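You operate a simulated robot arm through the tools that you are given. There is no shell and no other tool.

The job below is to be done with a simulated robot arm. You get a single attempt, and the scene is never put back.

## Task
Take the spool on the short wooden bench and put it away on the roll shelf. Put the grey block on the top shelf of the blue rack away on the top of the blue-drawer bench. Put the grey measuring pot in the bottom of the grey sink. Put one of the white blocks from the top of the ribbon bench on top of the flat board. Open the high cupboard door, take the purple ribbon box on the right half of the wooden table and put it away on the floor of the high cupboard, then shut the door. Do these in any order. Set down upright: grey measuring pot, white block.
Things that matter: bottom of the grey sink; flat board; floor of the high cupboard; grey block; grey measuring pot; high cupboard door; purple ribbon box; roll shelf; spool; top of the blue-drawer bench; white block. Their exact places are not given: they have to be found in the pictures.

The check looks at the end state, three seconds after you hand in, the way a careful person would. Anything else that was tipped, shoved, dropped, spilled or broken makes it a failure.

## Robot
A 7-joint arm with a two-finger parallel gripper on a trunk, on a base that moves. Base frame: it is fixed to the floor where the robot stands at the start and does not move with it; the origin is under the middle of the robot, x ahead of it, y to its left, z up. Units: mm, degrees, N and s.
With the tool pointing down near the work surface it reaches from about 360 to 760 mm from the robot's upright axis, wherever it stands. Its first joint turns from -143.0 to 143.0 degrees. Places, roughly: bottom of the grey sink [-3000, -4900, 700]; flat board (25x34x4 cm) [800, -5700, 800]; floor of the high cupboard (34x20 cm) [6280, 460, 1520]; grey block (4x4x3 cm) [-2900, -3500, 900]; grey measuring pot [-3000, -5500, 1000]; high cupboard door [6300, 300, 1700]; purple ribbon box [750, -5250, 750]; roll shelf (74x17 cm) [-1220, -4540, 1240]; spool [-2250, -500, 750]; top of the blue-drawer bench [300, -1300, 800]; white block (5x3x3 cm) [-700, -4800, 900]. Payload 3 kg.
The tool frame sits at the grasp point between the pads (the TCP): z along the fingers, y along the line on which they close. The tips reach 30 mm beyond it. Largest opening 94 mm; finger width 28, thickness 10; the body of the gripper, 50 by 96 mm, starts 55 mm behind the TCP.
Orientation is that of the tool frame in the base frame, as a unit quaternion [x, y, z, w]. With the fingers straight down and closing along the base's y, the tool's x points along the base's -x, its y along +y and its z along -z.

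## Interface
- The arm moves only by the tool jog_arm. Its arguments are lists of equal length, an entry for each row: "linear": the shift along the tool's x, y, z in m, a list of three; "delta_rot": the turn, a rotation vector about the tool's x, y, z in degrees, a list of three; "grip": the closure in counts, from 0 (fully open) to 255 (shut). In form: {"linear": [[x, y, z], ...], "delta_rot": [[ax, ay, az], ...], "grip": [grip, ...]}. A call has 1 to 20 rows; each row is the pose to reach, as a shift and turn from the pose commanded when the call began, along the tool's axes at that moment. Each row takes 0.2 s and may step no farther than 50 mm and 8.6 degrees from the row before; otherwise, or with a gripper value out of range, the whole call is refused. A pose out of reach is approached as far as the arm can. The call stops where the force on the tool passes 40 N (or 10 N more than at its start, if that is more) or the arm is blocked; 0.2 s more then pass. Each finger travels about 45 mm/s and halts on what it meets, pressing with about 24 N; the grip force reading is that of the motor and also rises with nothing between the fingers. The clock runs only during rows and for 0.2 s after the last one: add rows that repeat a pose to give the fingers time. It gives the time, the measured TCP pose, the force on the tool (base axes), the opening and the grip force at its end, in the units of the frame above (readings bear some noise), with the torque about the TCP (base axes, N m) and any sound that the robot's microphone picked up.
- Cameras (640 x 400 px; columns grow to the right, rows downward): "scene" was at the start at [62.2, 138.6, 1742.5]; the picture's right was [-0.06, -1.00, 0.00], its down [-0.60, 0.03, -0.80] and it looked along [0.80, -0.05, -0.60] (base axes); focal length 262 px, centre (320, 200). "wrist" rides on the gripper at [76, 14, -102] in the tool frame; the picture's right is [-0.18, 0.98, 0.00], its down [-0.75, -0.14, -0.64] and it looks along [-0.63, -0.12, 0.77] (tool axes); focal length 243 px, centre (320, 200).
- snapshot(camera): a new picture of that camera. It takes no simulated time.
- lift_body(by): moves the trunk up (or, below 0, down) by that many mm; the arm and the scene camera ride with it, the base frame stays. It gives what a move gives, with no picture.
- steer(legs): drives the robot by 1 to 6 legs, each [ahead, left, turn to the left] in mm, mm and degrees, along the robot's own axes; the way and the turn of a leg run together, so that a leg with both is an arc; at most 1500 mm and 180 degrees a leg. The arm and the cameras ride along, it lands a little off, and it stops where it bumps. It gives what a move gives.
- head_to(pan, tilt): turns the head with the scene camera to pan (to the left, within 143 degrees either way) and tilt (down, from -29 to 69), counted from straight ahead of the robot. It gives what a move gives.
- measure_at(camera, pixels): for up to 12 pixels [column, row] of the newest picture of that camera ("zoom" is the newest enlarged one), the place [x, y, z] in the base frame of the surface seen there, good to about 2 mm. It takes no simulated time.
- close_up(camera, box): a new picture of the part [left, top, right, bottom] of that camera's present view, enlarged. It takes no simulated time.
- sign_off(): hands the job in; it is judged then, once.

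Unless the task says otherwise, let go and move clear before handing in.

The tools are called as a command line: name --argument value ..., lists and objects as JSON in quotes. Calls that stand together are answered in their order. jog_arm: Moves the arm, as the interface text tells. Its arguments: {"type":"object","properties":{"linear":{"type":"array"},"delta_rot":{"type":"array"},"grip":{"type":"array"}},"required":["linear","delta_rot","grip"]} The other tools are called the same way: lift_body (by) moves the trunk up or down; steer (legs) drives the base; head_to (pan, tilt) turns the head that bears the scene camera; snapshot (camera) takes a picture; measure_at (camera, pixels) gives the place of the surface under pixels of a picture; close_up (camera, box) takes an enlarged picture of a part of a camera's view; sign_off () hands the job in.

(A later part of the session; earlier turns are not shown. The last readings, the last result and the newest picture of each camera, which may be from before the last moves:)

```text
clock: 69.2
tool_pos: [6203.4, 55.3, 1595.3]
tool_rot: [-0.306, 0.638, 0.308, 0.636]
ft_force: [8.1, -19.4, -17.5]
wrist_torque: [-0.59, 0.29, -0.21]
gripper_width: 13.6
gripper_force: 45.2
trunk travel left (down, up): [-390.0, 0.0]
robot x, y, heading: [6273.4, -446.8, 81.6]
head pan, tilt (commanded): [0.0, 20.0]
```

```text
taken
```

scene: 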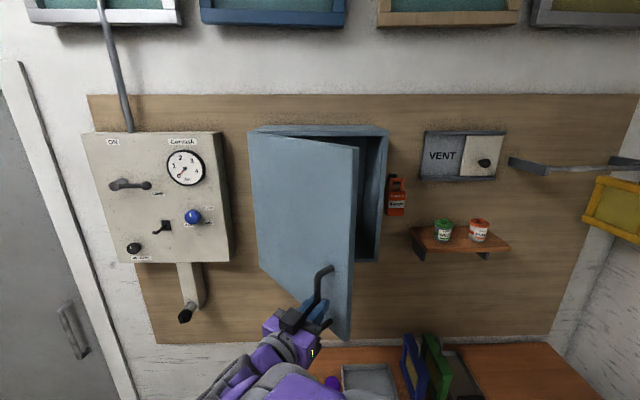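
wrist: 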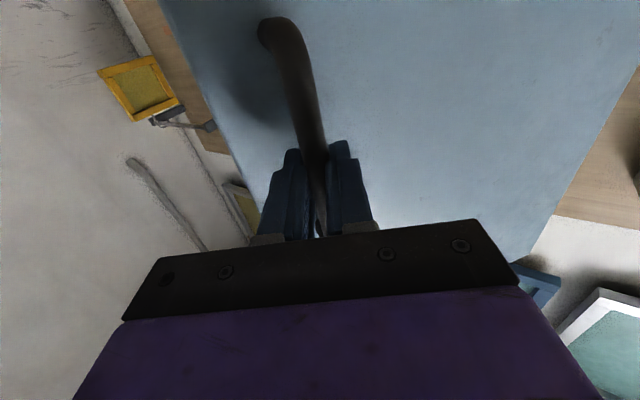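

Door is about 50° open and following well (refit hinge ≈ (6070.7,367), r≈339). I continue another 30°.

jog_arm --linear '[[0, 0.0075, -0.0126], [0, 0.0149, -0.0253], [0, 0.0235, -0.0374], [0, 0.0322, -0.0493], [0, 0.0418, -0.0605], [0, 0.0515, -0.0716], [0, 0.0621, -0.082], [0, 0.0728, -0.0923], [0, 0.0842, -0.1016], [0, 0.0956, -0.1108], [0, 0.1078, -0.1192], [0, 0.1201, -0.1274]]' --delta_rot '[[1.5, 0, 0], [3, 0, 0], [4.5, 0, 0], [6, 0, 0], [7.5, 0, 0], [9, 0, 0], [10.5, 0, 0], [12, 0, 0], [13.5, 0, 0], [15, 0, 0], [16.5, 0, 0], [18, 0, 0]]' --grip '[255, 255, 255, 255, 255, 255, 255, 255, 255, 255, 255, 255]'

snapshot --camera "scene"

```text
clock: 71.3
tool_pos: [6065.4, 27.3, 1597.6]
tool_rot: [-0.227, 0.67, 0.226, 0.67]
ft_force: [-0.6, -15.8, -6.2]
wrist_torque: [0.9, -0.72, -0.02]
gripper_width: 13.8
gripper_force: 45.0
trunk travel left (down, up): [-390.0, 0.0]
robot x, y, heading: [6276.1, -446.3, 81.3]
head pan, tilt (commanded): [0.0, 20.0]
stopped in row 10: the force on the tool passed its limit at 41 N (the readings are from after the stop); the commanded pose is now the measured one
```

```text
taken
```

scene: 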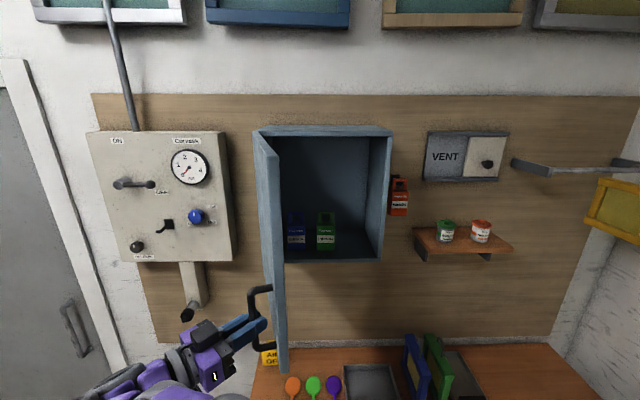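

The door is ~75° open and the interior with two ribbon boxes is visible; the force limit stopped it. I try a gentle further 10° with the corrected radius.

jog_arm --linear '[[0, 0.0048, -0.0056], [0, 0.0097, -0.0112], [0, 0.0145, -0.0168], [0, 0.0194, -0.0224], [0, 0.0247, -0.0276], [0, 0.03, -0.0328], [0, 0.0353, -0.038], [0, 0.0406, -0.0431]]' --delta_rot '[[1.2, 0, 0], [2.4, 0, 0], [3.6, 0, 0], [4.8, 0, 0], [6, 0, 0], [7.2, 0, 0], [8.4, 0, 0], [9.6, 0, 0]]' --grip '[255, 255, 255, 255, 255, 255, 255, 255]'

snapshot --camera "scene"

```text
clock: 73.1
tool_pos: [6019.2, 31.8, 1596.7]
tool_rot: [-0.172, 0.689, 0.171, 0.683]
ft_force: [-2.3, -15.2, -10.4]
wrist_torque: [0.9, -0.83, -0.04]
gripper_width: 13.5
gripper_force: 44.7
trunk travel left (down, up): [-390.0, 0.0]
robot x, y, heading: [6274.9, -445.8, 81.6]
head pan, tilt (commanded): [0.0, 20.0]
stopped in row 8: the force on the tool passed its limit at 48 N (the readings are from after the stop); the commanded pose is now the measured one
```

```text
taken
```

scene: 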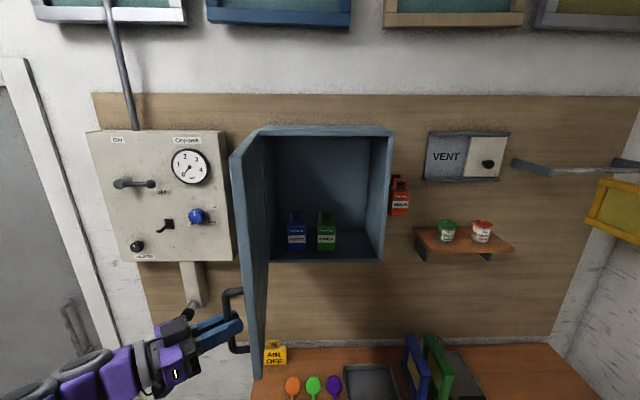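

Door is about 83° open, enough clearance. I release by opening partially (so the finger doesn't push the door), and back straight off.

jog_arm --linear '[[0, 0, 0], [0, 0, 0], [0, 0, 0], [0, 0, -0.02], [0, 0, -0.05], [0, 0, -0.08], [0, 0, -0.11], [0, 0, -0.14]]' --delta_rot '[[0, 0, 0], [0, 0, 0], [0, 0, 0], [0, 0, 0], [0, 0, 0], [0, 0, 0], [0, 0, 0], [0, 0, 0]]' --grip '[168, 168, 168, 168, 168, 168, 168, 168]'

snapshot --camera "scene"

close_up --camera "scene" --box '[220, 120, 420, 245]'

```text
clock: 74.9
tool_pos: [5993.0, 2.4, 1544.1]
tool_rot: [-0.186, 0.689, 0.168, 0.68]
ft_force: [0.1, 0.6, 0.4]
wrist_torque: [0.05, -0.07, 0.01]
gripper_width: 31.3
gripper_force: 0.0
out of reach, approached as far as the arm can: row 4, 5, 6, 7, 8
trunk travel left (down, up): [-390.0, 0.0]
robot x, y, heading: [6276.3, -448.4, 81.7]
head pan, tilt (commanded): [0.0, 20.0]
```

```text
taken
```

scene: 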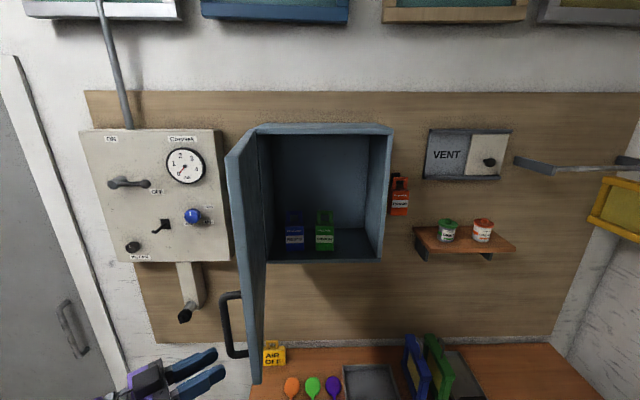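

```text
3.20 times, centred on (320, 182) of scene
```

zoom: 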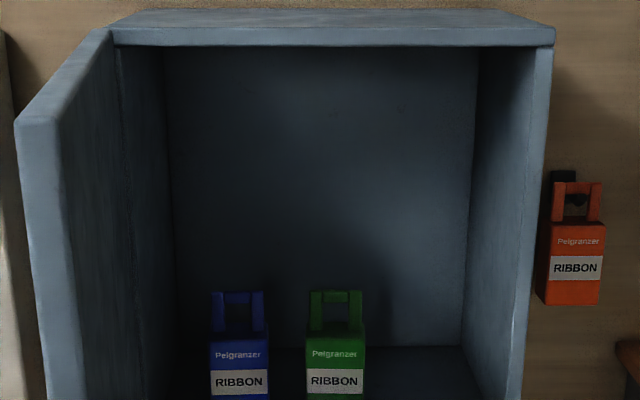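

Released; the arm is clear of the handle. I measure the inside of the cupboard, including the two boxes, for the later placement.

close_up --camera "scene" --box '[255, 190, 415, 290]'

measure_at --camera "zoom" --pixels '[[160, 190], [280, 190], [160, 120], [280, 118], [385, 255], [440, 255], [420, 240], [320, 262], [500, 265], [250, 265], [312, 190], [155, 100]]'

```text
4.00 times, centred on (335, 240) of scene
```

zoom: 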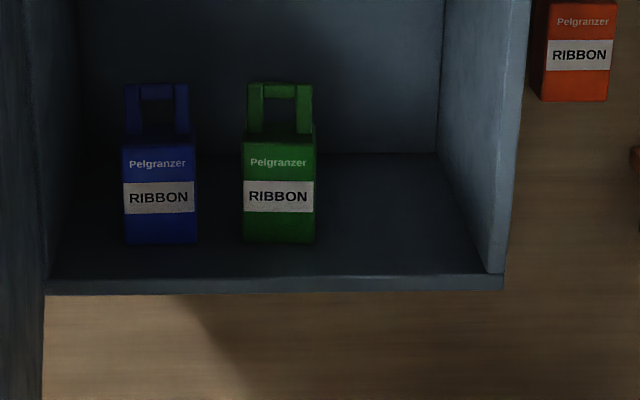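

```text
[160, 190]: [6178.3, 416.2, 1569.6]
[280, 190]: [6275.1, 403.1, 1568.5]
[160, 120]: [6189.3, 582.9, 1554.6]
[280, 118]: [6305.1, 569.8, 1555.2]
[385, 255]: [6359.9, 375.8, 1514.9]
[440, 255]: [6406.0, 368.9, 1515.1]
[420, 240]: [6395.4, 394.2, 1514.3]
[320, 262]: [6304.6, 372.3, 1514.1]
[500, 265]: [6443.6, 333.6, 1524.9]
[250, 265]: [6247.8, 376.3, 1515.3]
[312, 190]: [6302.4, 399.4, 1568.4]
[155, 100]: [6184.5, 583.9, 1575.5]
```

Cupboard floor is z≈1515 with free room right of the green box (x≈6305–6430). I check the wrist view to see whether the fingers are clear of the handle before backing off.

snapshot --camera "wrist"

close_up --camera "scene" --box '[100, 270, 308, 400]'

measure_at --camera "scene" --pixels '[[218, 358], [222, 378], [230, 340], [222, 315], [238, 356], [245, 350]]'

```text
taken
```

wrist: 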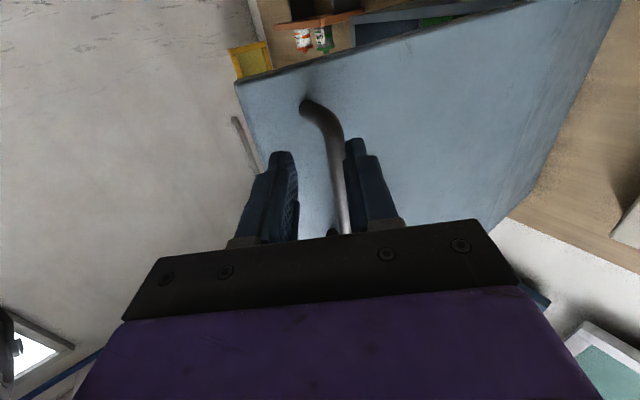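

```text
3.08 times, centred on (204, 335) of scene
```

zoom: 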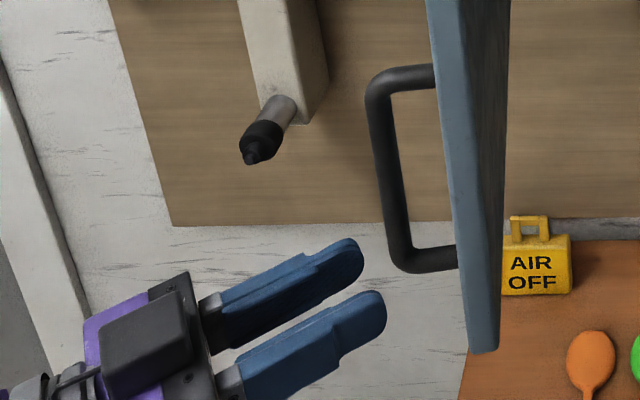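

```text
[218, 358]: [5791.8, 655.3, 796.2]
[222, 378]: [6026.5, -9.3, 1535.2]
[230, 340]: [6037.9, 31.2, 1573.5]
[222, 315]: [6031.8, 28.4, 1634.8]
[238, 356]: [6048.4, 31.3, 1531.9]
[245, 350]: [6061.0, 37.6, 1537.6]
```

The fingertips are ~13 mm short of the bar and clear; backing the base straight away from the wall is safe. I back 380 mm.

steer --legs '[[-380, 0, 0]]'

snapshot --camera "scene"

```text
clock: 77.3
tool_pos: [5935.5, -380.1, 1546.7]
tool_rot: [-0.187, 0.688, 0.173, 0.68]
ft_force: [-0.3, -0.6, 0.0]
wrist_torque: [-0.03, 0.0, 0.02]
gripper_width: 31.9
gripper_force: 0.0
trunk travel left (down, up): [-390.0, 0.0]
robot x, y, heading: [6222.3, -823.0, 82.2]
head pan, tilt (commanded): [0.0, 20.0]
```

```text
taken
```

scene: 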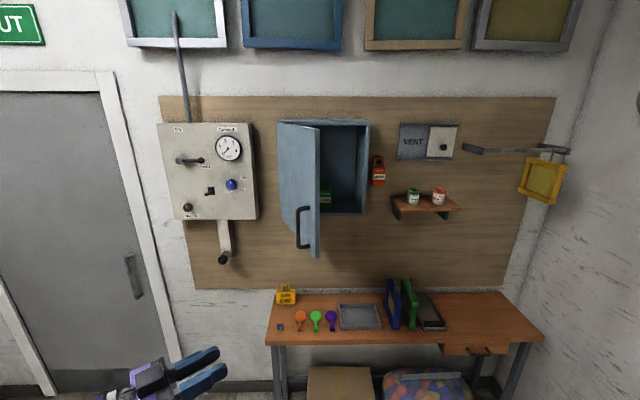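

The door stays open at ~83°. I swing the arm back to the front (9 rows, turning about tool x), then fold it to point down for travel.

jog_arm --linear '[[0, -0.0099, 0.0405], [0, -0.0198, 0.081], [0, -0.0297, 0.1215], [0, -0.0396, 0.162], [0, -0.0495, 0.2025], [0, -0.0594, 0.243], [0, -0.0693, 0.2835], [0, -0.0792, 0.324], [0, -0.0892, 0.3644]]' --delta_rot '[[-5.85, 0, 0], [-11.7, 0, 0], [-17.55, 0, 0], [-23.4, 0, 0], [-29.25, 0, 0], [-35.1, 0, 0], [-40.95, 0, 0], [-46.8, 0, 0], [-52.7, 0, 0]]' --grip '[100, 50, 0, 0, 0, 0, 0, 0, 0]'

jog_arm --linear '[[0.01, 0, -0.005], [0.02, 0, -0.01], [0.03, 0, -0.015], [0.04, 0, -0.02], [0.05, 0, -0.025], [0.06, 0, -0.03], [0.07, 0, -0.035], [0.08, 0, -0.04], [0.09, 0, -0.045], [0.1, 0, -0.05], [0.11, 0, -0.06], [0.12, 0, -0.07]]' --delta_rot '[[0, 7.5, 0], [0, 15, 0], [0, 22.5, 0], [0, 30, 0], [0, 37.5, 0], [0, 45, 0], [0, 52.5, 0], [0, 60, 0], [0, 67.5, 0], [0, 75, 0], [0, 82.5, 0], [0, 90, 0]]' --grip '[0, 0, 0, 0, 0, 0, 0, 0, 0, 0, 0, 0]'

snapshot --camera "scene"

```text
clock: 79.5
tool_pos: [6270.3, -228.5, 1584.3]
tool_rot: [-0.468, 0.537, 0.485, 0.508]
ft_force: [0.1, -0.5, 0.3]
wrist_torque: [-0.02, 0.01, 0.05]
gripper_width: 93.7
gripper_force: 0.1
out of reach, approached as far as the arm can: row 6, 7, 8, 9
trunk travel left (down, up): [-390.0, 0.0]
robot x, y, heading: [6222.3, -824.9, 81.9]
head pan, tilt (commanded): [0.0, 20.0]
stopped in row 9: the arm was blocked; the commanded pose is now the measured one
```

```text
clock: 82.1
tool_pos: [6250.6, -295.7, 1464.5]
tool_rot: [-0.673, 0.739, 0.009, -0.02]
ft_force: [1.1, -0.1, 0.0]
wrist_torque: [0.01, 0.01, -0.02]
gripper_width: 94.1
gripper_force: 0.1
trunk travel left (down, up): [-390.0, 0.0]
robot x, y, heading: [6221.4, -824.7, 81.8]
head pan, tilt (commanded): [0.0, 20.0]
```

```text
taken
```

scene: 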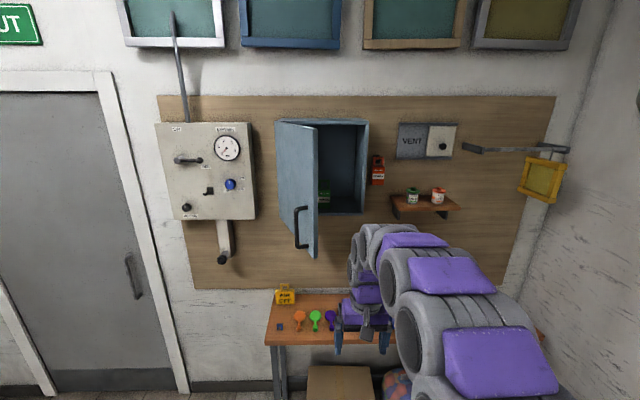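

The arm now points down ahead of the robot. I lower the trunk to its original height, turn to face back down the aisle, and drive toward the start area, then check.

lift_body --by -215

steer --legs '[[0, 0, 98], [1400, -400, 0], [1500, 0, 0], [1400, 0, 0]]'

snapshot --camera "scene"

```text
clock: 84.3
tool_pos: [6249.5, -297.8, 1250.8]
tool_rot: [-0.673, 0.739, 0.009, -0.019]
ft_force: [-0.1, -0.2, -0.2]
wrist_torque: [0.01, 0.0, 0.01]
gripper_width: 93.9
gripper_force: 0.1
trunk travel left (down, up): [-175.0, 215.0]
robot x, y, heading: [6221.3, -828.7, 81.8]
head pan, tilt (commanded): [0.0, 20.0]
```

```text
clock: 109.1
tool_pos: [1450.7, -283.6, 1251.4]
tool_rot: [1.0, -0.004, 0.008, 0.02]
ft_force: [-0.4, -0.1, 0.0]
wrist_torque: [-0.01, 0.0, 0.01]
gripper_width: 94.0
gripper_force: 0.0
trunk travel left (down, up): [-175.0, 215.0]
robot x, y, heading: [1978.6, -267.9, 176.5]
head pan, tilt (commanded): [0.0, 20.0]
```

```text
taken
```

scene: 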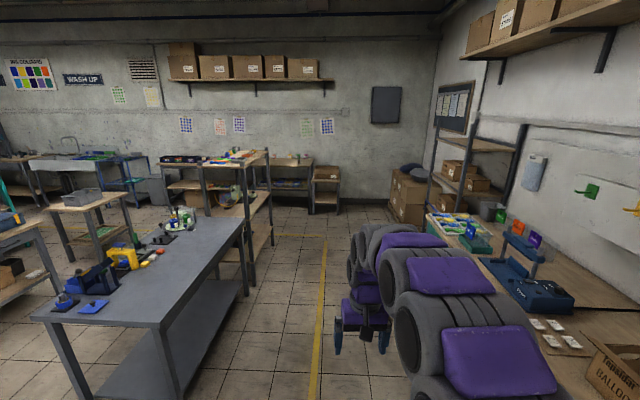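

I'm at (1979,-268) heading 176.5°. I measure the obstacles near the next stretch (metal rack on the right, table and wooden shelf on the left).

measure_at --camera "scene" --pixels '[[430, 195], [480, 265], [440, 215], [246, 215], [255, 275], [330, 200], [310, 212], [395, 215], [271, 160], [325, 240], [345, 170], [168, 325]]'

steer --legs '[[1450, 160, 3.5], [1100, 0, 0]]'

snapshot --camera "scene"

```text
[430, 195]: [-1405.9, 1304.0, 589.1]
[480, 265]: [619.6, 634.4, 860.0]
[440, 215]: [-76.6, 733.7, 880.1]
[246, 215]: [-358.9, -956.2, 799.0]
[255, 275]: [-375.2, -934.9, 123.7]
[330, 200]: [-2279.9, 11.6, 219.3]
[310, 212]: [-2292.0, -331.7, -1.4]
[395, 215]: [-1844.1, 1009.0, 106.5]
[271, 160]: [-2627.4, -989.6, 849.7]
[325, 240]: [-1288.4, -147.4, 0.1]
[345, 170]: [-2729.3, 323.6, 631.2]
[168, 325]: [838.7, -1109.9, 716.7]
```

```text
clock: 121.5
tool_pos: [-1090.9, -416.9, 1250.4]
tool_rot: [1.0, 0.019, 0.008, 0.02]
ft_force: [-0.4, -1.5, 0.5]
wrist_torque: [0.02, -0.01, 0.0]
gripper_width: 93.8
gripper_force: 0.1
trunk travel left (down, up): [-175.0, 215.0]
robot x, y, heading: [-569.5, -374.9, 179.3]
head pan, tilt (commanded): [0.0, 20.0]
```

```text
taken
```

scene: 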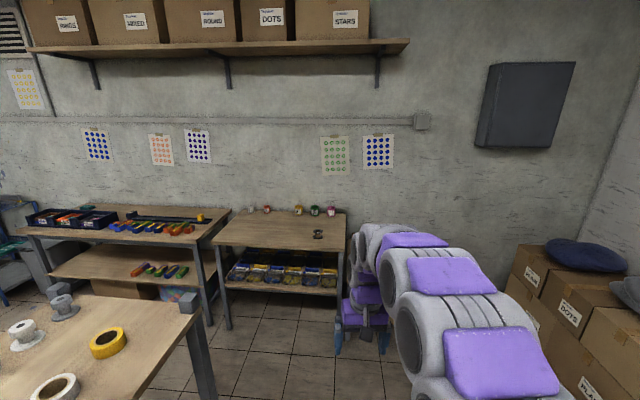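

Spool visible at (318,233). I drive so that the gripper ends above it.

steer --legs '[[1254, 106, 0.7]]'

head_to --pan 0 --tilt 50

snapshot --camera "scene"

snapshot --camera "wrist"

```text
clock: 127.8
tool_pos: [-2319.5, -511.3, 1252.4]
tool_rot: [1.0, 0.019, 0.008, 0.02]
ft_force: [-0.8, 0.1, 0.4]
wrist_torque: [0.0, -0.01, -0.01]
gripper_width: 93.8
gripper_force: 0.0
trunk travel left (down, up): [-175.0, 215.0]
robot x, y, heading: [-1795.6, -469.8, 179.3]
head pan, tilt (commanded): [0.0, 20.0]
```

```text
clock: 128.7
tool_pos: [-2318.6, -511.7, 1253.1]
tool_rot: [1.0, 0.019, 0.008, 0.019]
ft_force: [-0.7, 0.0, -1.1]
wrist_torque: [0.02, 0.03, 0.0]
gripper_width: 94.2
gripper_force: 0.2
trunk travel left (down, up): [-175.0, 215.0]
robot x, y, heading: [-1793.8, -471.3, 179.4]
head pan, tilt (commanded): [0.0, 50.0]
```

```text
taken
```

scene: 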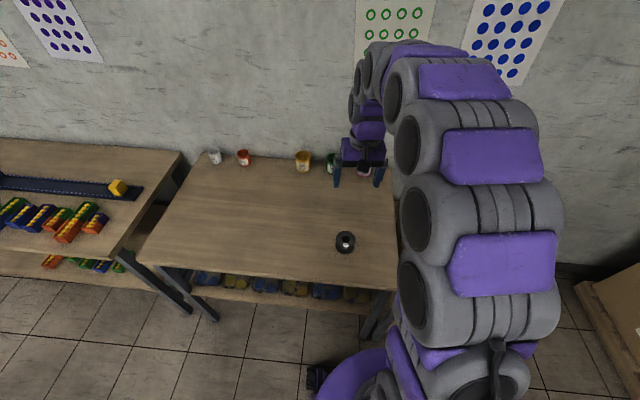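

```text
taken
```

wrist: 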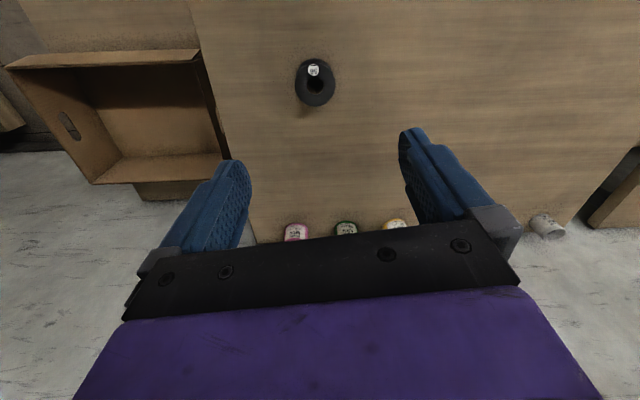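

The spool shows at scene (345,243) and wrist (315,83). Measuring it for a precise grasp.

close_up --camera "scene" --box '[305, 218, 385, 268]'

measure_at --camera "wrist" --pixels '[[296, 85], [335, 85], [315, 62], [315, 105], [316, 72], [270, 100], [380, 100]]'

```text
8.00 times, centred on (345, 243) of scene
```

zoom: 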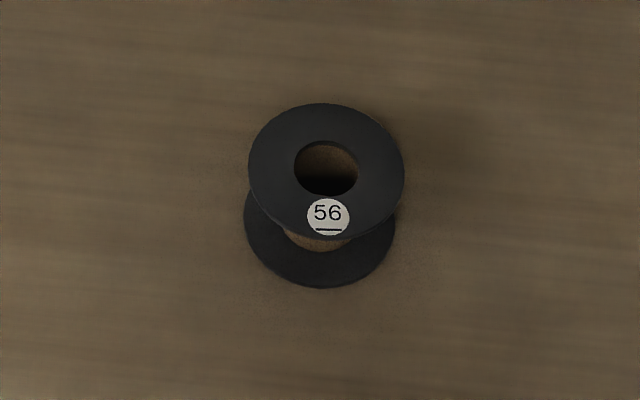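

```text
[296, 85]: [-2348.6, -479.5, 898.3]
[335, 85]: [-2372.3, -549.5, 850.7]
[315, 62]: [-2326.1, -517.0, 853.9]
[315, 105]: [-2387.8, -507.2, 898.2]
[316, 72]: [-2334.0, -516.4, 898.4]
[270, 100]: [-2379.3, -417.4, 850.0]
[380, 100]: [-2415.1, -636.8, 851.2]
```

measure_at --camera "zoom" --pixels '[[254, 172], [400, 172], [325, 108], [325, 236], [327, 195], [327, 150]]'

```text
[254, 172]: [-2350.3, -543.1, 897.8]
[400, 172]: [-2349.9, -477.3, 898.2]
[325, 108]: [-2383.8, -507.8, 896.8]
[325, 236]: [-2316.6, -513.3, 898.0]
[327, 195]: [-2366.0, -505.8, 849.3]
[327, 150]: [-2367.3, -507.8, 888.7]
```

Spool centre is (-2350,-510), top z 898. I straighten the tool (2.3° tilt) and descend to ~100 mm above it first.

jog_arm --linear '[[-0.006, -0.003, 0.04], [-0.012, -0.006, 0.085], [-0.018, -0.009, 0.13], [-0.025, -0.012, 0.175], [-0.031, -0.015, 0.22], [-0.0366, -0.0173, 0.26], [-0.0366, -0.0173, 0.26]]' --delta_rot '[[0.4, -0.2, 0], [0.8, -0.4, 0], [1.2, -0.6, 0], [1.6, -0.8, 0], [2, -0.9, 0], [2.3, -1, 0], [2.3, -1, 0]]' --grip '[0, 0, 0, 0, 0, 0, 0]'

snapshot --camera "wrist"

```text
clock: 130.3
tool_pos: [-2350.0, -508.0, 993.1]
tool_rot: [1.0, 0.02, -0.003, -0.001]
ft_force: [0.0, 0.1, 0.5]
wrist_torque: [-0.01, -0.01, 0.01]
gripper_width: 93.9
gripper_force: 0.1
trunk travel left (down, up): [-175.0, 215.0]
robot x, y, heading: [-1799.1, -468.9, 179.3]
head pan, tilt (commanded): [0.0, 50.0]
```

```text
taken
```

wrist: 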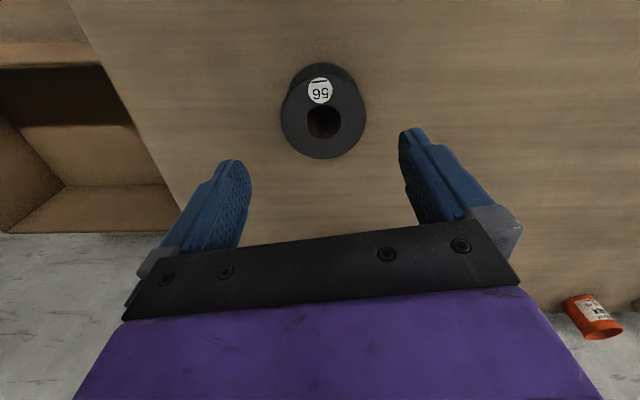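

Centred within 2 mm. I descend 110 mm and close on the spool.

jog_arm --linear '[[0.0006, 0.0023, 0.03], [0.0006, 0.0023, 0.06], [0.0006, 0.0023, 0.085], [0.0006, 0.0023, 0.1], [0.0006, 0.0023, 0.109], [0.0006, 0.0023, 0.109]]' --delta_rot '[[0, 0, 0], [0, 0, 0], [0, 0, 0], [0, 0, 0], [0, 0, 0], [0, 0, 0]]' --grip '[0, 0, 0, 0, 0, 0]'

snapshot --camera "wrist"

```text
clock: 131.7
tool_pos: [-2350.6, -508.9, 883.9]
tool_rot: [1.0, 0.019, -0.003, -0.001]
ft_force: [-0.2, -0.3, -0.1]
wrist_torque: [0.04, -0.03, -0.01]
gripper_width: 93.9
gripper_force: 0.0
trunk travel left (down, up): [-175.0, 215.0]
robot x, y, heading: [-1795.1, -471.3, 179.1]
head pan, tilt (commanded): [0.0, 50.0]
```

```text
taken
```

wrist: 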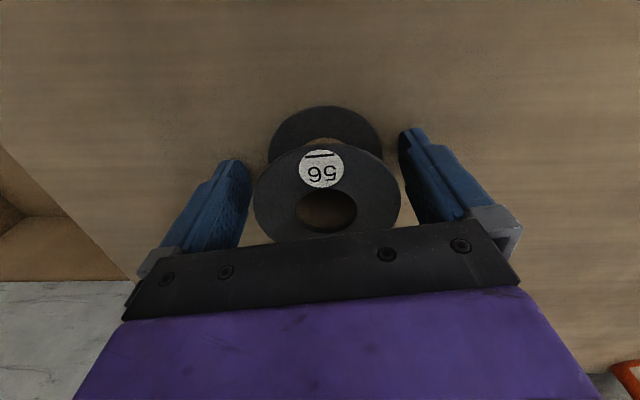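

The spool sits between the fingers. I close, then lift slightly to check the hold.

jog_arm --linear '[[0, 0, 0], [0, 0, 0], [0, 0, 0], [0, 0, 0], [0, 0, -0.02], [0, 0, -0.06]]' --delta_rot '[[0, 0, 0], [0, 0, 0], [0, 0, 0], [0, 0, 0], [0, 0, 0], [0, 0, 0]]' --grip '[255, 255, 255, 255, 255, 255]'

snapshot --camera "wrist"

```text
clock: 133.1
tool_pos: [-2350.1, -508.0, 943.5]
tool_rot: [1.0, 0.02, -0.002, -0.001]
ft_force: [1.0, 0.7, -1.6]
wrist_torque: [-0.01, 0.02, 0.01]
gripper_width: 71.9
gripper_force: 24.2
trunk travel left (down, up): [-175.0, 215.0]
robot x, y, heading: [-1791.6, -467.8, 179.5]
head pan, tilt (commanded): [0.0, 50.0]
```

```text
taken
```

wrist: 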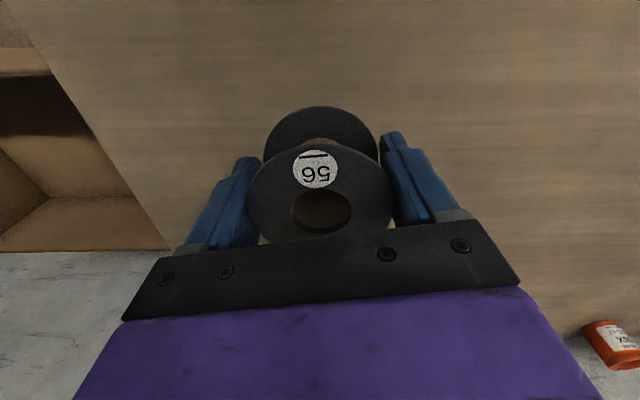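

Held at 71.9 mm. I lift it well clear, turn left to face down the aisle (−y), and look.

jog_arm --linear '[[0, 0, -0.045], [0, 0, -0.09], [0, 0, -0.135], [0, 0, -0.18], [0, 0, -0.225], [0, 0, -0.27], [0, 0, -0.315], [0.05, 0, -0.36]]' --delta_rot '[[0, 0, 0], [0, 0, 0], [0, 0, 0], [0, 0, 0], [0, 0, 0], [0, 0, 0], [0, 0, 0], [0, 0, 0]]' --grip '[255, 255, 255, 255, 255, 255, 255, 255]'

steer --legs '[[0, 0, 90]]'

head_to --pan 10 --tilt 25

snapshot --camera "scene"

```text
refused: row 8 steps farther than a row can; nothing moved
```

```text
clock: 137.3
tool_pos: [-1772.9, -1024.1, 942.5]
tool_rot: [0.704, 0.711, -0.002, 0.001]
ft_force: [0.2, 0.1, -0.3]
wrist_torque: [0.01, -0.01, -0.03]
gripper_width: 71.9
gripper_force: 24.1
trunk travel left (down, up): [-175.0, 215.0]
robot x, y, heading: [-1796.6, -469.5, -92.3]
head pan, tilt (commanded): [0.0, 50.0]
```

```text
clock: 138.2
tool_pos: [-1774.0, -1022.7, 943.4]
tool_rot: [0.703, 0.711, -0.002, 0.001]
ft_force: [-0.6, 0.3, -0.9]
wrist_torque: [0.01, 0.01, 0.02]
gripper_width: 71.9
gripper_force: 24.3
trunk travel left (down, up): [-175.0, 215.0]
robot x, y, heading: [-1797.7, -469.1, -92.2]
head pan, tilt (commanded): [10.0, 25.0]
```

```text
taken
```

scene: 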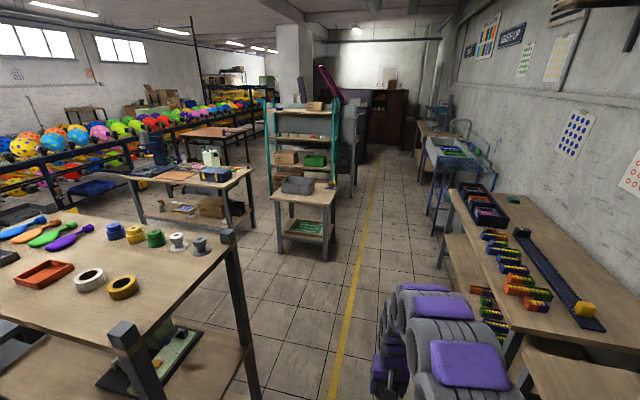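

The lift was refused but the turn ran; luckily the path was clear. I lift the arm now in legal steps, then measure the aisle.

jog_arm --linear '[[0, 0, -0.045], [0, 0, -0.09], [0, 0, -0.135], [0, 0, -0.18], [0, 0, -0.225], [0, 0, -0.27], [0, 0, -0.31], [0, 0, -0.35]]' --delta_rot '[[0, 0, 0], [0, 0, 0], [0, 0, 0], [0, 0, 0], [0, 0, 0], [0, 0, 0], [0, 0, 0], [0, 0, 0]]' --grip '[255, 255, 255, 255, 255, 255, 255, 255]'

measure_at --camera "scene" --pixels '[[233, 245], [260, 395], [327, 258], [338, 195], [354, 195], [437, 265], [434, 205], [374, 165], [450, 195], [520, 335], [330, 380], [420, 150]]'

close_up --camera "scene" --box '[240, 90, 480, 240]'

```text
clock: 140.0
tool_pos: [-1774.7, -1020.4, 1293.7]
tool_rot: [0.704, 0.71, -0.002, 0.001]
ft_force: [-0.1, -0.7, 0.1]
wrist_torque: [0.02, -0.02, 0.0]
gripper_width: 72.0
gripper_force: 24.1
trunk travel left (down, up): [-175.0, 215.0]
robot x, y, heading: [-1795.9, -470.5, -92.2]
head pan, tilt (commanded): [10.0, 25.0]
```

```text
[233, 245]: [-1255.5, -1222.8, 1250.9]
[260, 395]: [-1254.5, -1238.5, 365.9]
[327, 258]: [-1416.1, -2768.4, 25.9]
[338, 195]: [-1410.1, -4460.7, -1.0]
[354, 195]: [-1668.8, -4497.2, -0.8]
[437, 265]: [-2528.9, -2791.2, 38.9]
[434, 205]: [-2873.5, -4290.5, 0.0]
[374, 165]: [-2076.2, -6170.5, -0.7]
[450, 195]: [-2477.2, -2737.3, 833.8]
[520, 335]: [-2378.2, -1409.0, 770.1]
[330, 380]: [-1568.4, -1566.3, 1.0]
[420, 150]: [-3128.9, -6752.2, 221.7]
```

```text
2.67 times, centred on (360, 165) of scene
```

zoom: 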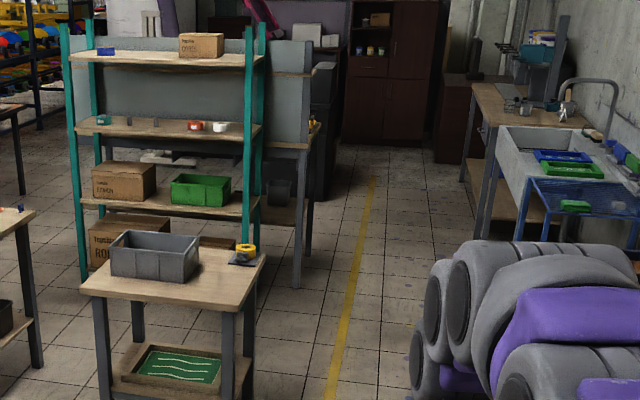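

The aisle is clear between x≈-1416 and x≈-2480. I drive down it along x≈-1960 to about y=-3350.

steer --legs '[[1435, -110, 2.2], [1400, 0, 0]]'

snapshot --camera "scene"

head_to --pan -25 --tilt 25

snapshot --camera "scene"

```text
clock: 153.7
tool_pos: [-1911.4, -3844.1, 1293.5]
tool_rot: [0.692, 0.722, -0.003, 0.001]
ft_force: [0.1, 0.1, -0.3]
wrist_torque: [0.03, -0.01, 0.0]
gripper_width: 71.7
gripper_force: 24.1
trunk travel left (down, up): [-175.0, 215.0]
robot x, y, heading: [-1948.2, -3293.4, -90.5]
head pan, tilt (commanded): [10.0, 25.0]
```

```text
taken
```

scene: 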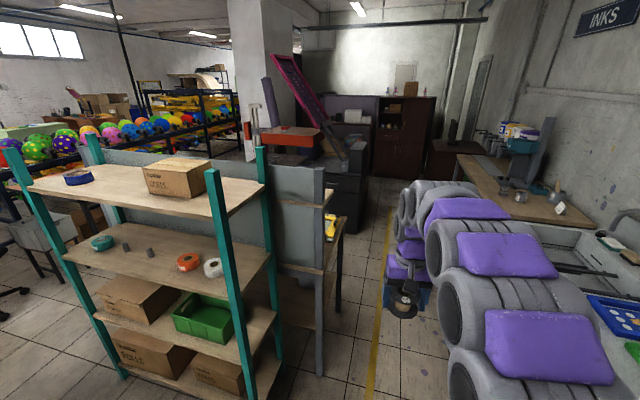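

```text
clock: 154.7
tool_pos: [-1911.4, -3841.8, 1295.2]
tool_rot: [0.692, 0.722, -0.003, 0.002]
ft_force: [0.2, 0.1, -0.8]
wrist_torque: [0.0, -0.01, -0.01]
gripper_width: 71.6
gripper_force: 24.2
trunk travel left (down, up): [-175.0, 215.0]
robot x, y, heading: [-1948.1, -3291.7, -90.3]
head pan, tilt (commanded): [-25.0, 25.0]
```

```text
taken
```

scene: 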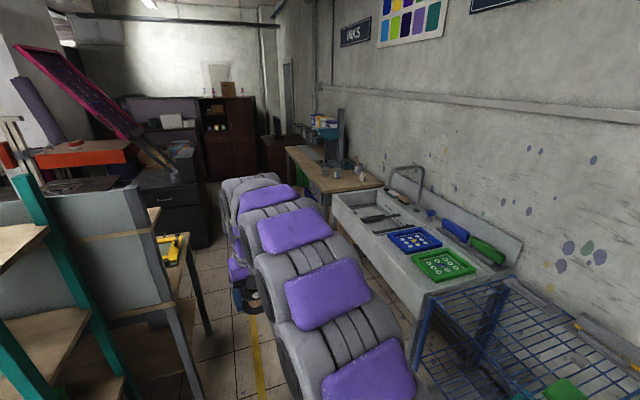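

Next stretch: ribbon bench on the left (leg ~ (205,330)), sink and ink table on the right. Measuring clearances.

measure_at --camera "scene" --pixels '[[340, 225], [413, 295], [420, 330], [300, 165], [345, 190], [208, 332], [185, 390], [208, 245], [250, 310], [165, 240], [430, 280], [510, 280]]'

close_up --camera "scene" --box '[270, 100, 530, 262]'

```text
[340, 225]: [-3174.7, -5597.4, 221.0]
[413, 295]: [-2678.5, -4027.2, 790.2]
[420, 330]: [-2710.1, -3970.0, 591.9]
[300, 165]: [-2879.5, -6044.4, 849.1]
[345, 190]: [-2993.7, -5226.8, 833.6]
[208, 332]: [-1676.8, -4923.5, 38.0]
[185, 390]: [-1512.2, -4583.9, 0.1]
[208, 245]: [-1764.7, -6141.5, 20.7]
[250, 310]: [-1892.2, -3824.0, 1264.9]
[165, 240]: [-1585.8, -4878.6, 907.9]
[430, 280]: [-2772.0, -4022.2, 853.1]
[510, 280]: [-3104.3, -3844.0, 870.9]
```

```text
2.46 times, centred on (400, 181) of scene
```

zoom: 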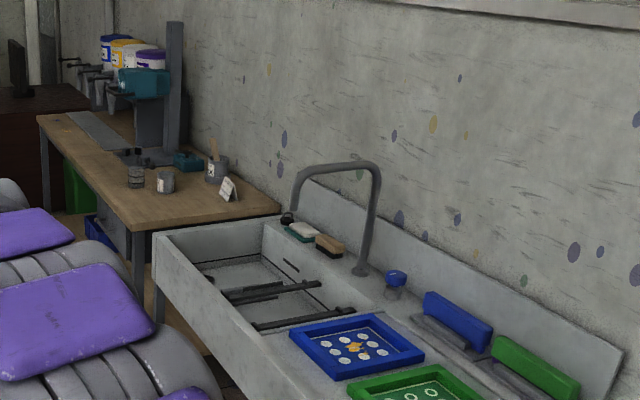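

The passage between the ribbon bench end (x≈-1680) and the sink (x≈-2680) is about 1 m wide. I drive through at x≈-2170 and look at what lies behind the bench.

steer --legs '[[1410, -210, 0], [700, 0, 0]]'

head_to --pan 60 --tilt 25

snapshot --camera "scene"

head_to --pan 105 --tilt 25

snapshot --camera "scene"

```text
clock: 165.2
tool_pos: [-2109.5, -5940.6, 1293.3]
tool_rot: [0.687, 0.727, -0.002, 0.001]
ft_force: [1.0, 0.4, -0.7]
wrist_torque: [-0.01, -0.03, -0.01]
gripper_width: 71.4
gripper_force: 23.8
trunk travel left (down, up): [-175.0, 215.0]
robot x, y, heading: [-2158.5, -5394.0, -89.4]
head pan, tilt (commanded): [-25.0, 25.0]
```

```text
clock: 166.8
tool_pos: [-2110.3, -5938.2, 1295.3]
tool_rot: [0.686, 0.727, -0.003, 0.001]
ft_force: [-0.6, -0.6, -0.5]
wrist_torque: [0.02, 0.01, 0.03]
gripper_width: 71.4
gripper_force: 24.2
trunk travel left (down, up): [-175.0, 215.0]
robot x, y, heading: [-2159.1, -5392.3, -89.5]
head pan, tilt (commanded): [60.0, 25.0]
```

```text
taken
```

scene: 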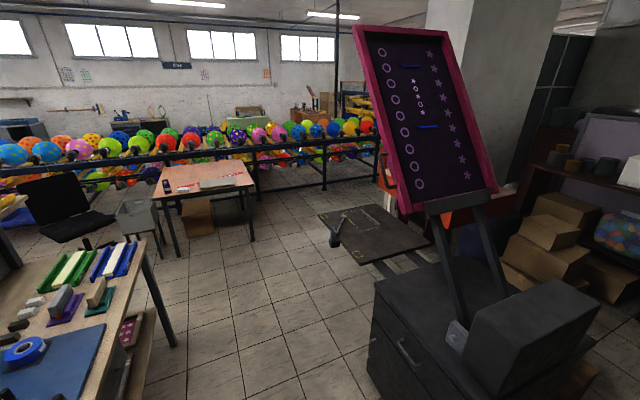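

```text
clock: 167.9
tool_pos: [-2110.1, -5938.5, 1294.8]
tool_rot: [0.686, 0.728, -0.003, 0.002]
ft_force: [-0.1, -0.5, -0.6]
wrist_torque: [-0.01, -0.02, -0.02]
gripper_width: 71.6
gripper_force: 24.3
trunk travel left (down, up): [-175.0, 215.0]
robot x, y, heading: [-2157.1, -5391.8, -89.6]
head pan, tilt (commanded): [105.0, 25.0]
```

```text
taken
```

scene: 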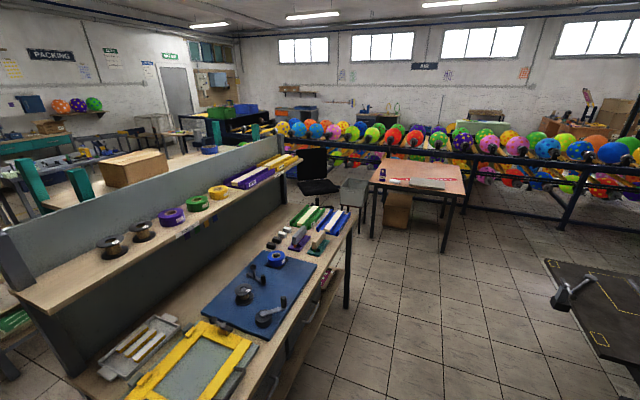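

The roll shelf is visible with two spools at (108,245), (142,230), and tape rolls further along. I measure shelf, bench and the machine nearby.

measure_at --camera "scene" --pixels '[[60, 280], [108, 255], [142, 237], [172, 222], [197, 208], [218, 195], [260, 172], [300, 157], [15, 300], [120, 275], [270, 180], [348, 305]]'

close_up --camera "scene" --box '[0, 140, 256, 300]'

close_up --camera "scene" --box '[340, 130, 500, 230]'

```text
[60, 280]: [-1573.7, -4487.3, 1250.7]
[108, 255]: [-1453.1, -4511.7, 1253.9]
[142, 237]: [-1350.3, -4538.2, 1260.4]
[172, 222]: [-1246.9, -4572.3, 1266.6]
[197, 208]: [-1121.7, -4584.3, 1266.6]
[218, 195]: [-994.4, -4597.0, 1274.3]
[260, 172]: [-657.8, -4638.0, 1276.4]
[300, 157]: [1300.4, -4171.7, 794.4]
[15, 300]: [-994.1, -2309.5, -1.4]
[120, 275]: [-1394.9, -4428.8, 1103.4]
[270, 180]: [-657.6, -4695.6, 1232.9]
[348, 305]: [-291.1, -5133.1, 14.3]
```

```text
2.50 times, centred on (128, 220) of scene
```

zoom: 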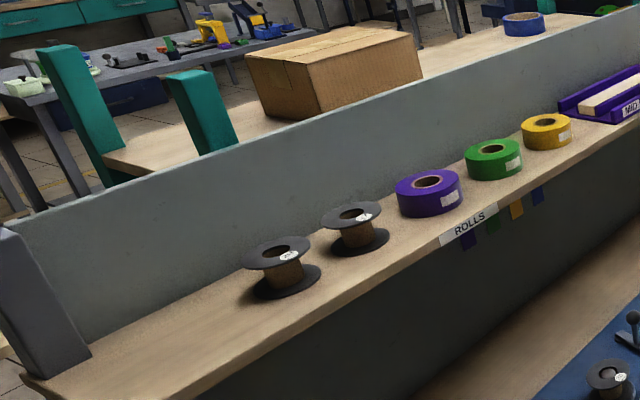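

```text
4.00 times, centred on (420, 180) of scene
```

zoom: 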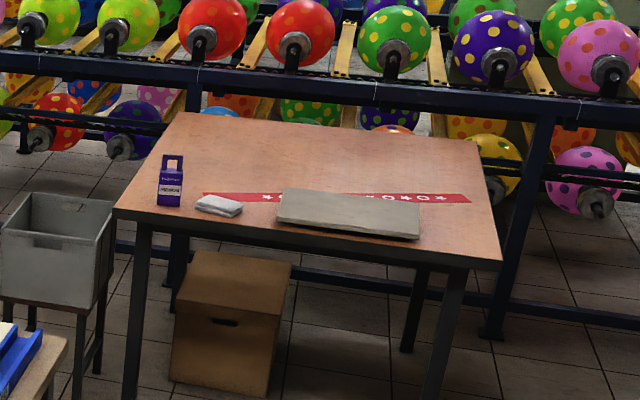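

The roll shelf's left end (x≈-1590…-1490) is free next to two standing spools. I'll approach it from the bench's end: raise the trunk, back up to (-2110,-4460), and turn to face +x along the shelf.

lift_body --by 200

steer --legs '[[-932, 56, 0]]'

head_to --pan 70 --tilt 35

snapshot --camera "scene"

```text
clock: 170.1
tool_pos: [-2110.1, -5939.4, 1494.8]
tool_rot: [0.687, 0.727, -0.004, 0.002]
ft_force: [0.5, 0.2, 0.7]
wrist_torque: [-0.03, 0.01, -0.02]
gripper_width: 71.1
gripper_force: 23.9
trunk travel left (down, up): [-375.0, 15.0]
robot x, y, heading: [-2160.0, -5393.3, -89.4]
head pan, tilt (commanded): [105.0, 25.0]
```

```text
clock: 174.8
tool_pos: [-2061.4, -5030.5, 1494.4]
tool_rot: [0.685, 0.728, -0.004, 0.002]
ft_force: [-0.2, 0.6, -0.8]
wrist_torque: [-0.03, 0.01, -0.01]
gripper_width: 71.4
gripper_force: 23.7
trunk travel left (down, up): [-375.0, 15.0]
robot x, y, heading: [-2110.7, -4478.9, -89.3]
head pan, tilt (commanded): [105.0, 25.0]
```

```text
clock: 175.8
tool_pos: [-2062.0, -5028.2, 1495.9]
tool_rot: [0.684, 0.729, -0.003, 0.003]
ft_force: [-0.4, 0.0, 0.4]
wrist_torque: [0.02, 0.0, 0.0]
gripper_width: 71.0
gripper_force: 23.8
trunk travel left (down, up): [-375.0, 15.0]
robot x, y, heading: [-2109.1, -4485.7, -89.5]
head pan, tilt (commanded): [70.0, 35.0]
```

```text
taken
```

scene: 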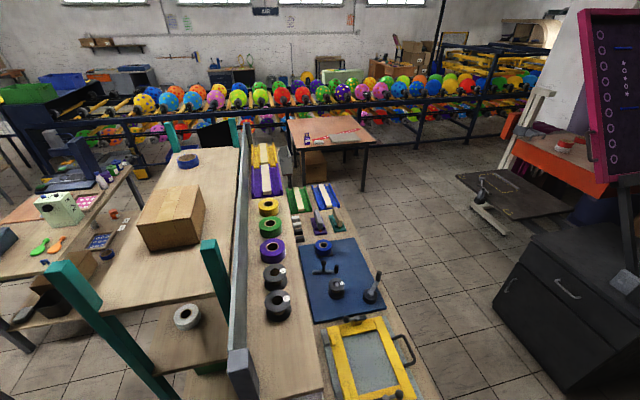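

Now I see the shelf end-on: spools at (277,300) and (275,275), post at (240,370), free shelf at (285,360). Measuring precisely.

measure_at --camera "scene" --pixels '[[277, 293], [266, 305], [291, 305], [277, 318], [285, 345], [285, 380], [322, 390], [262, 390], [240, 352], [252, 340], [310, 345], [245, 398]]'

close_up --camera "scene" --box '[210, 260, 370, 360]'

```text
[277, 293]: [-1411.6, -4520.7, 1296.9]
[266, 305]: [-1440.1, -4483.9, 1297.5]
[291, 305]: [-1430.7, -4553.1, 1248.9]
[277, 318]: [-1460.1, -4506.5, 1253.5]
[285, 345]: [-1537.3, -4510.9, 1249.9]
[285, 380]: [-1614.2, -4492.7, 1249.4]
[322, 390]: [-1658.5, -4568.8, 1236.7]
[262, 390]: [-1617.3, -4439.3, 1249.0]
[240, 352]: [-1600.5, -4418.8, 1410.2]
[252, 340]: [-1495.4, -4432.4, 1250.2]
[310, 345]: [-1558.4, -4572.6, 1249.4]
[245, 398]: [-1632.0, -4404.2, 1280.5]
```

```text
4.00 times, centred on (290, 310) of scene
```

zoom: 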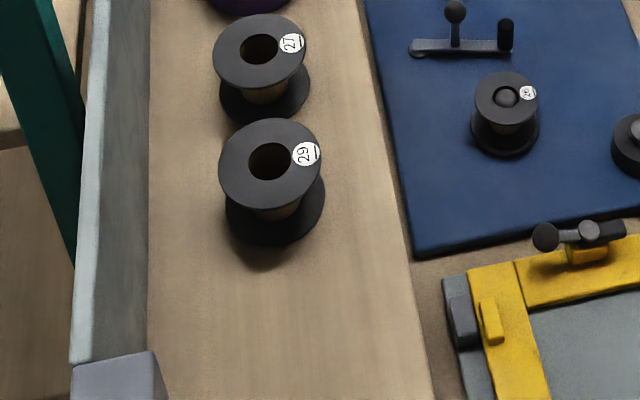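

Shelf top z≈1249.5; spool 29 centre ≈ (-1447,-4517). I'll set ours at ≈(-1543,-4504). Turning left 82° puts the gripper nearly over it.

steer --legs '[[0, 0, 82]]'

head_to --pan 0 --tilt 45

snapshot --camera "scene"

snapshot --camera "wrist"

```text
clock: 179.8
tool_pos: [-1564.9, -4509.1, 1494.4]
tool_rot: [0.039, 0.999, -0.001, 0.004]
ft_force: [-0.7, -0.5, -0.3]
wrist_torque: [0.01, 0.02, 0.03]
gripper_width: 71.4
gripper_force: 24.1
trunk travel left (down, up): [-375.0, 15.0]
robot x, y, heading: [-2112.7, -4483.4, -7.4]
head pan, tilt (commanded): [70.0, 35.0]
```

```text
clock: 181.2
tool_pos: [-1566.2, -4508.6, 1496.3]
tool_rot: [0.038, 0.999, -0.001, 0.005]
ft_force: [-0.6, -0.1, -0.7]
wrist_torque: [0.02, -0.02, -0.02]
gripper_width: 71.1
gripper_force: 24.3
trunk travel left (down, up): [-375.0, 15.0]
robot x, y, heading: [-2112.7, -4481.5, -7.1]
head pan, tilt (commanded): [0.0, 45.0]
```

```text
taken
```

scene: 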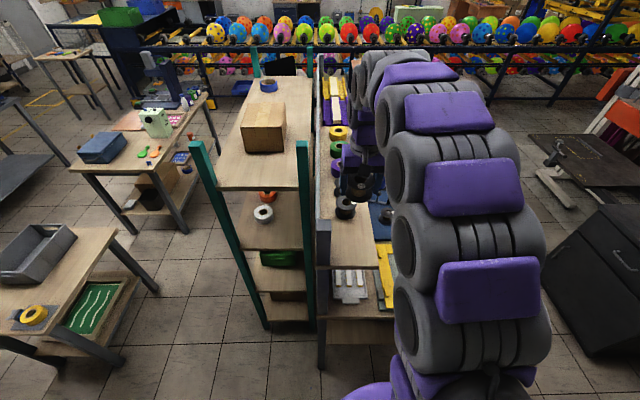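

```text
taken
```

wrist: 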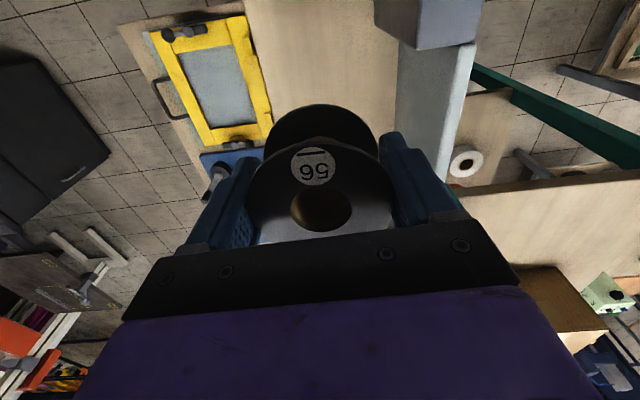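

TCP is at (-1565,-4509,1495), holding the spool. I shift 22 mm forward and descend to just above the shelf.

jog_arm --linear '[[-0.0199, 0.007, 0.03], [-0.0199, 0.007, 0.07], [-0.0199, 0.007, 0.11], [-0.0199, 0.007, 0.15], [-0.0199, 0.007, 0.175], [-0.0199, 0.007, 0.18]]' --delta_rot '[[0, -0.2, 0], [0, -0.4, 0], [0, -0.5, 0], [0, -0.5, 0], [0, -0.5, 0], [0, -0.5, 0]]' --grip '[255, 255, 255, 255, 255, 255]'

snapshot --camera "wrist"

close_up --camera "scene" --box '[280, 150, 440, 250]'

```text
clock: 182.6
tool_pos: [-1545.8, -4503.4, 1315.3]
tool_rot: [0.038, 0.999, -0.001, 0.01]
ft_force: [1.3, -0.8, -0.7]
wrist_torque: [0.02, -0.01, 0.01]
gripper_width: 71.5
gripper_force: 24.1
trunk travel left (down, up): [-375.0, 15.0]
robot x, y, heading: [-2113.4, -4486.6, -7.2]
head pan, tilt (commanded): [0.0, 45.0]
```

```text
taken
```

wrist: 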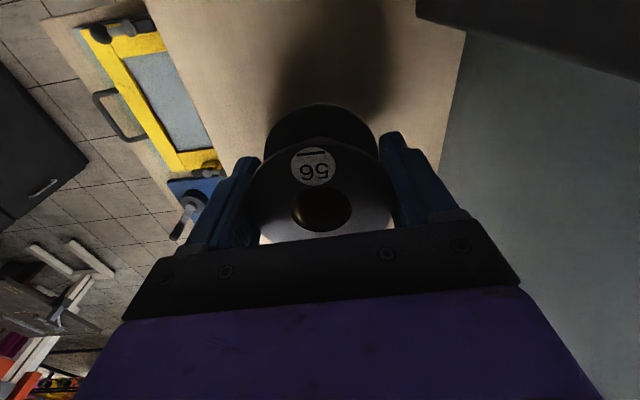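

```text
4.00 times, centred on (360, 200) of scene
```

zoom: 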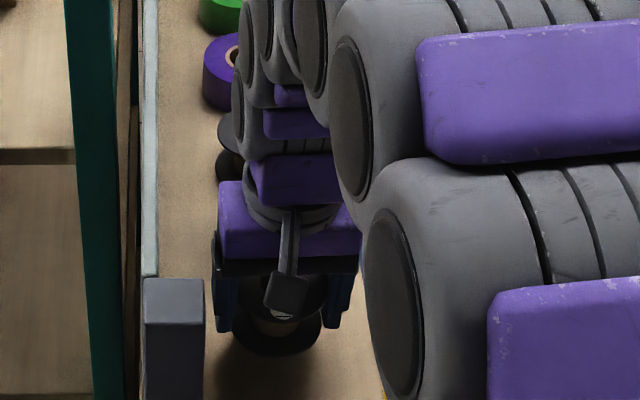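

Good alignment: about 31 mm to go. I correct the small tilt (+1.1°) and lower 30.5 mm.

jog_arm --linear '[[0, 0, 0.01], [0, 0, 0.018], [0, 0, 0.024], [0, 0, 0.028], [0, 0, 0.0305], [0, 0, 0.0305]]' --delta_rot '[[0, 0.5, 0], [0, 1.1, 0], [0, 1.1, 0], [0, 1.1, 0], [0, 1.1, 0], [0, 1.1, 0]]' --grip '[255, 255, 255, 255, 255, 255]'

snapshot --camera "wrist"

```text
clock: 184.0
tool_pos: [-1544.9, -4504.2, 1285.3]
tool_rot: [0.038, 0.999, -0.001, 0.0]
ft_force: [0.3, 0.7, -0.6]
wrist_torque: [0.01, 0.01, 0.0]
gripper_width: 71.5
gripper_force: 24.1
trunk travel left (down, up): [-375.0, 15.0]
robot x, y, heading: [-2112.2, -4480.9, -7.1]
head pan, tilt (commanded): [0.0, 45.0]
```

```text
taken
```

wrist: 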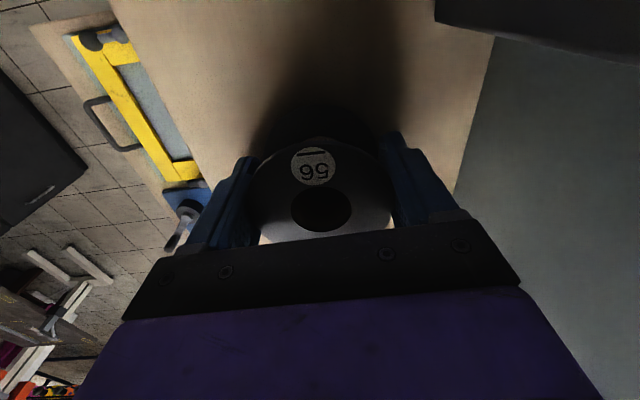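

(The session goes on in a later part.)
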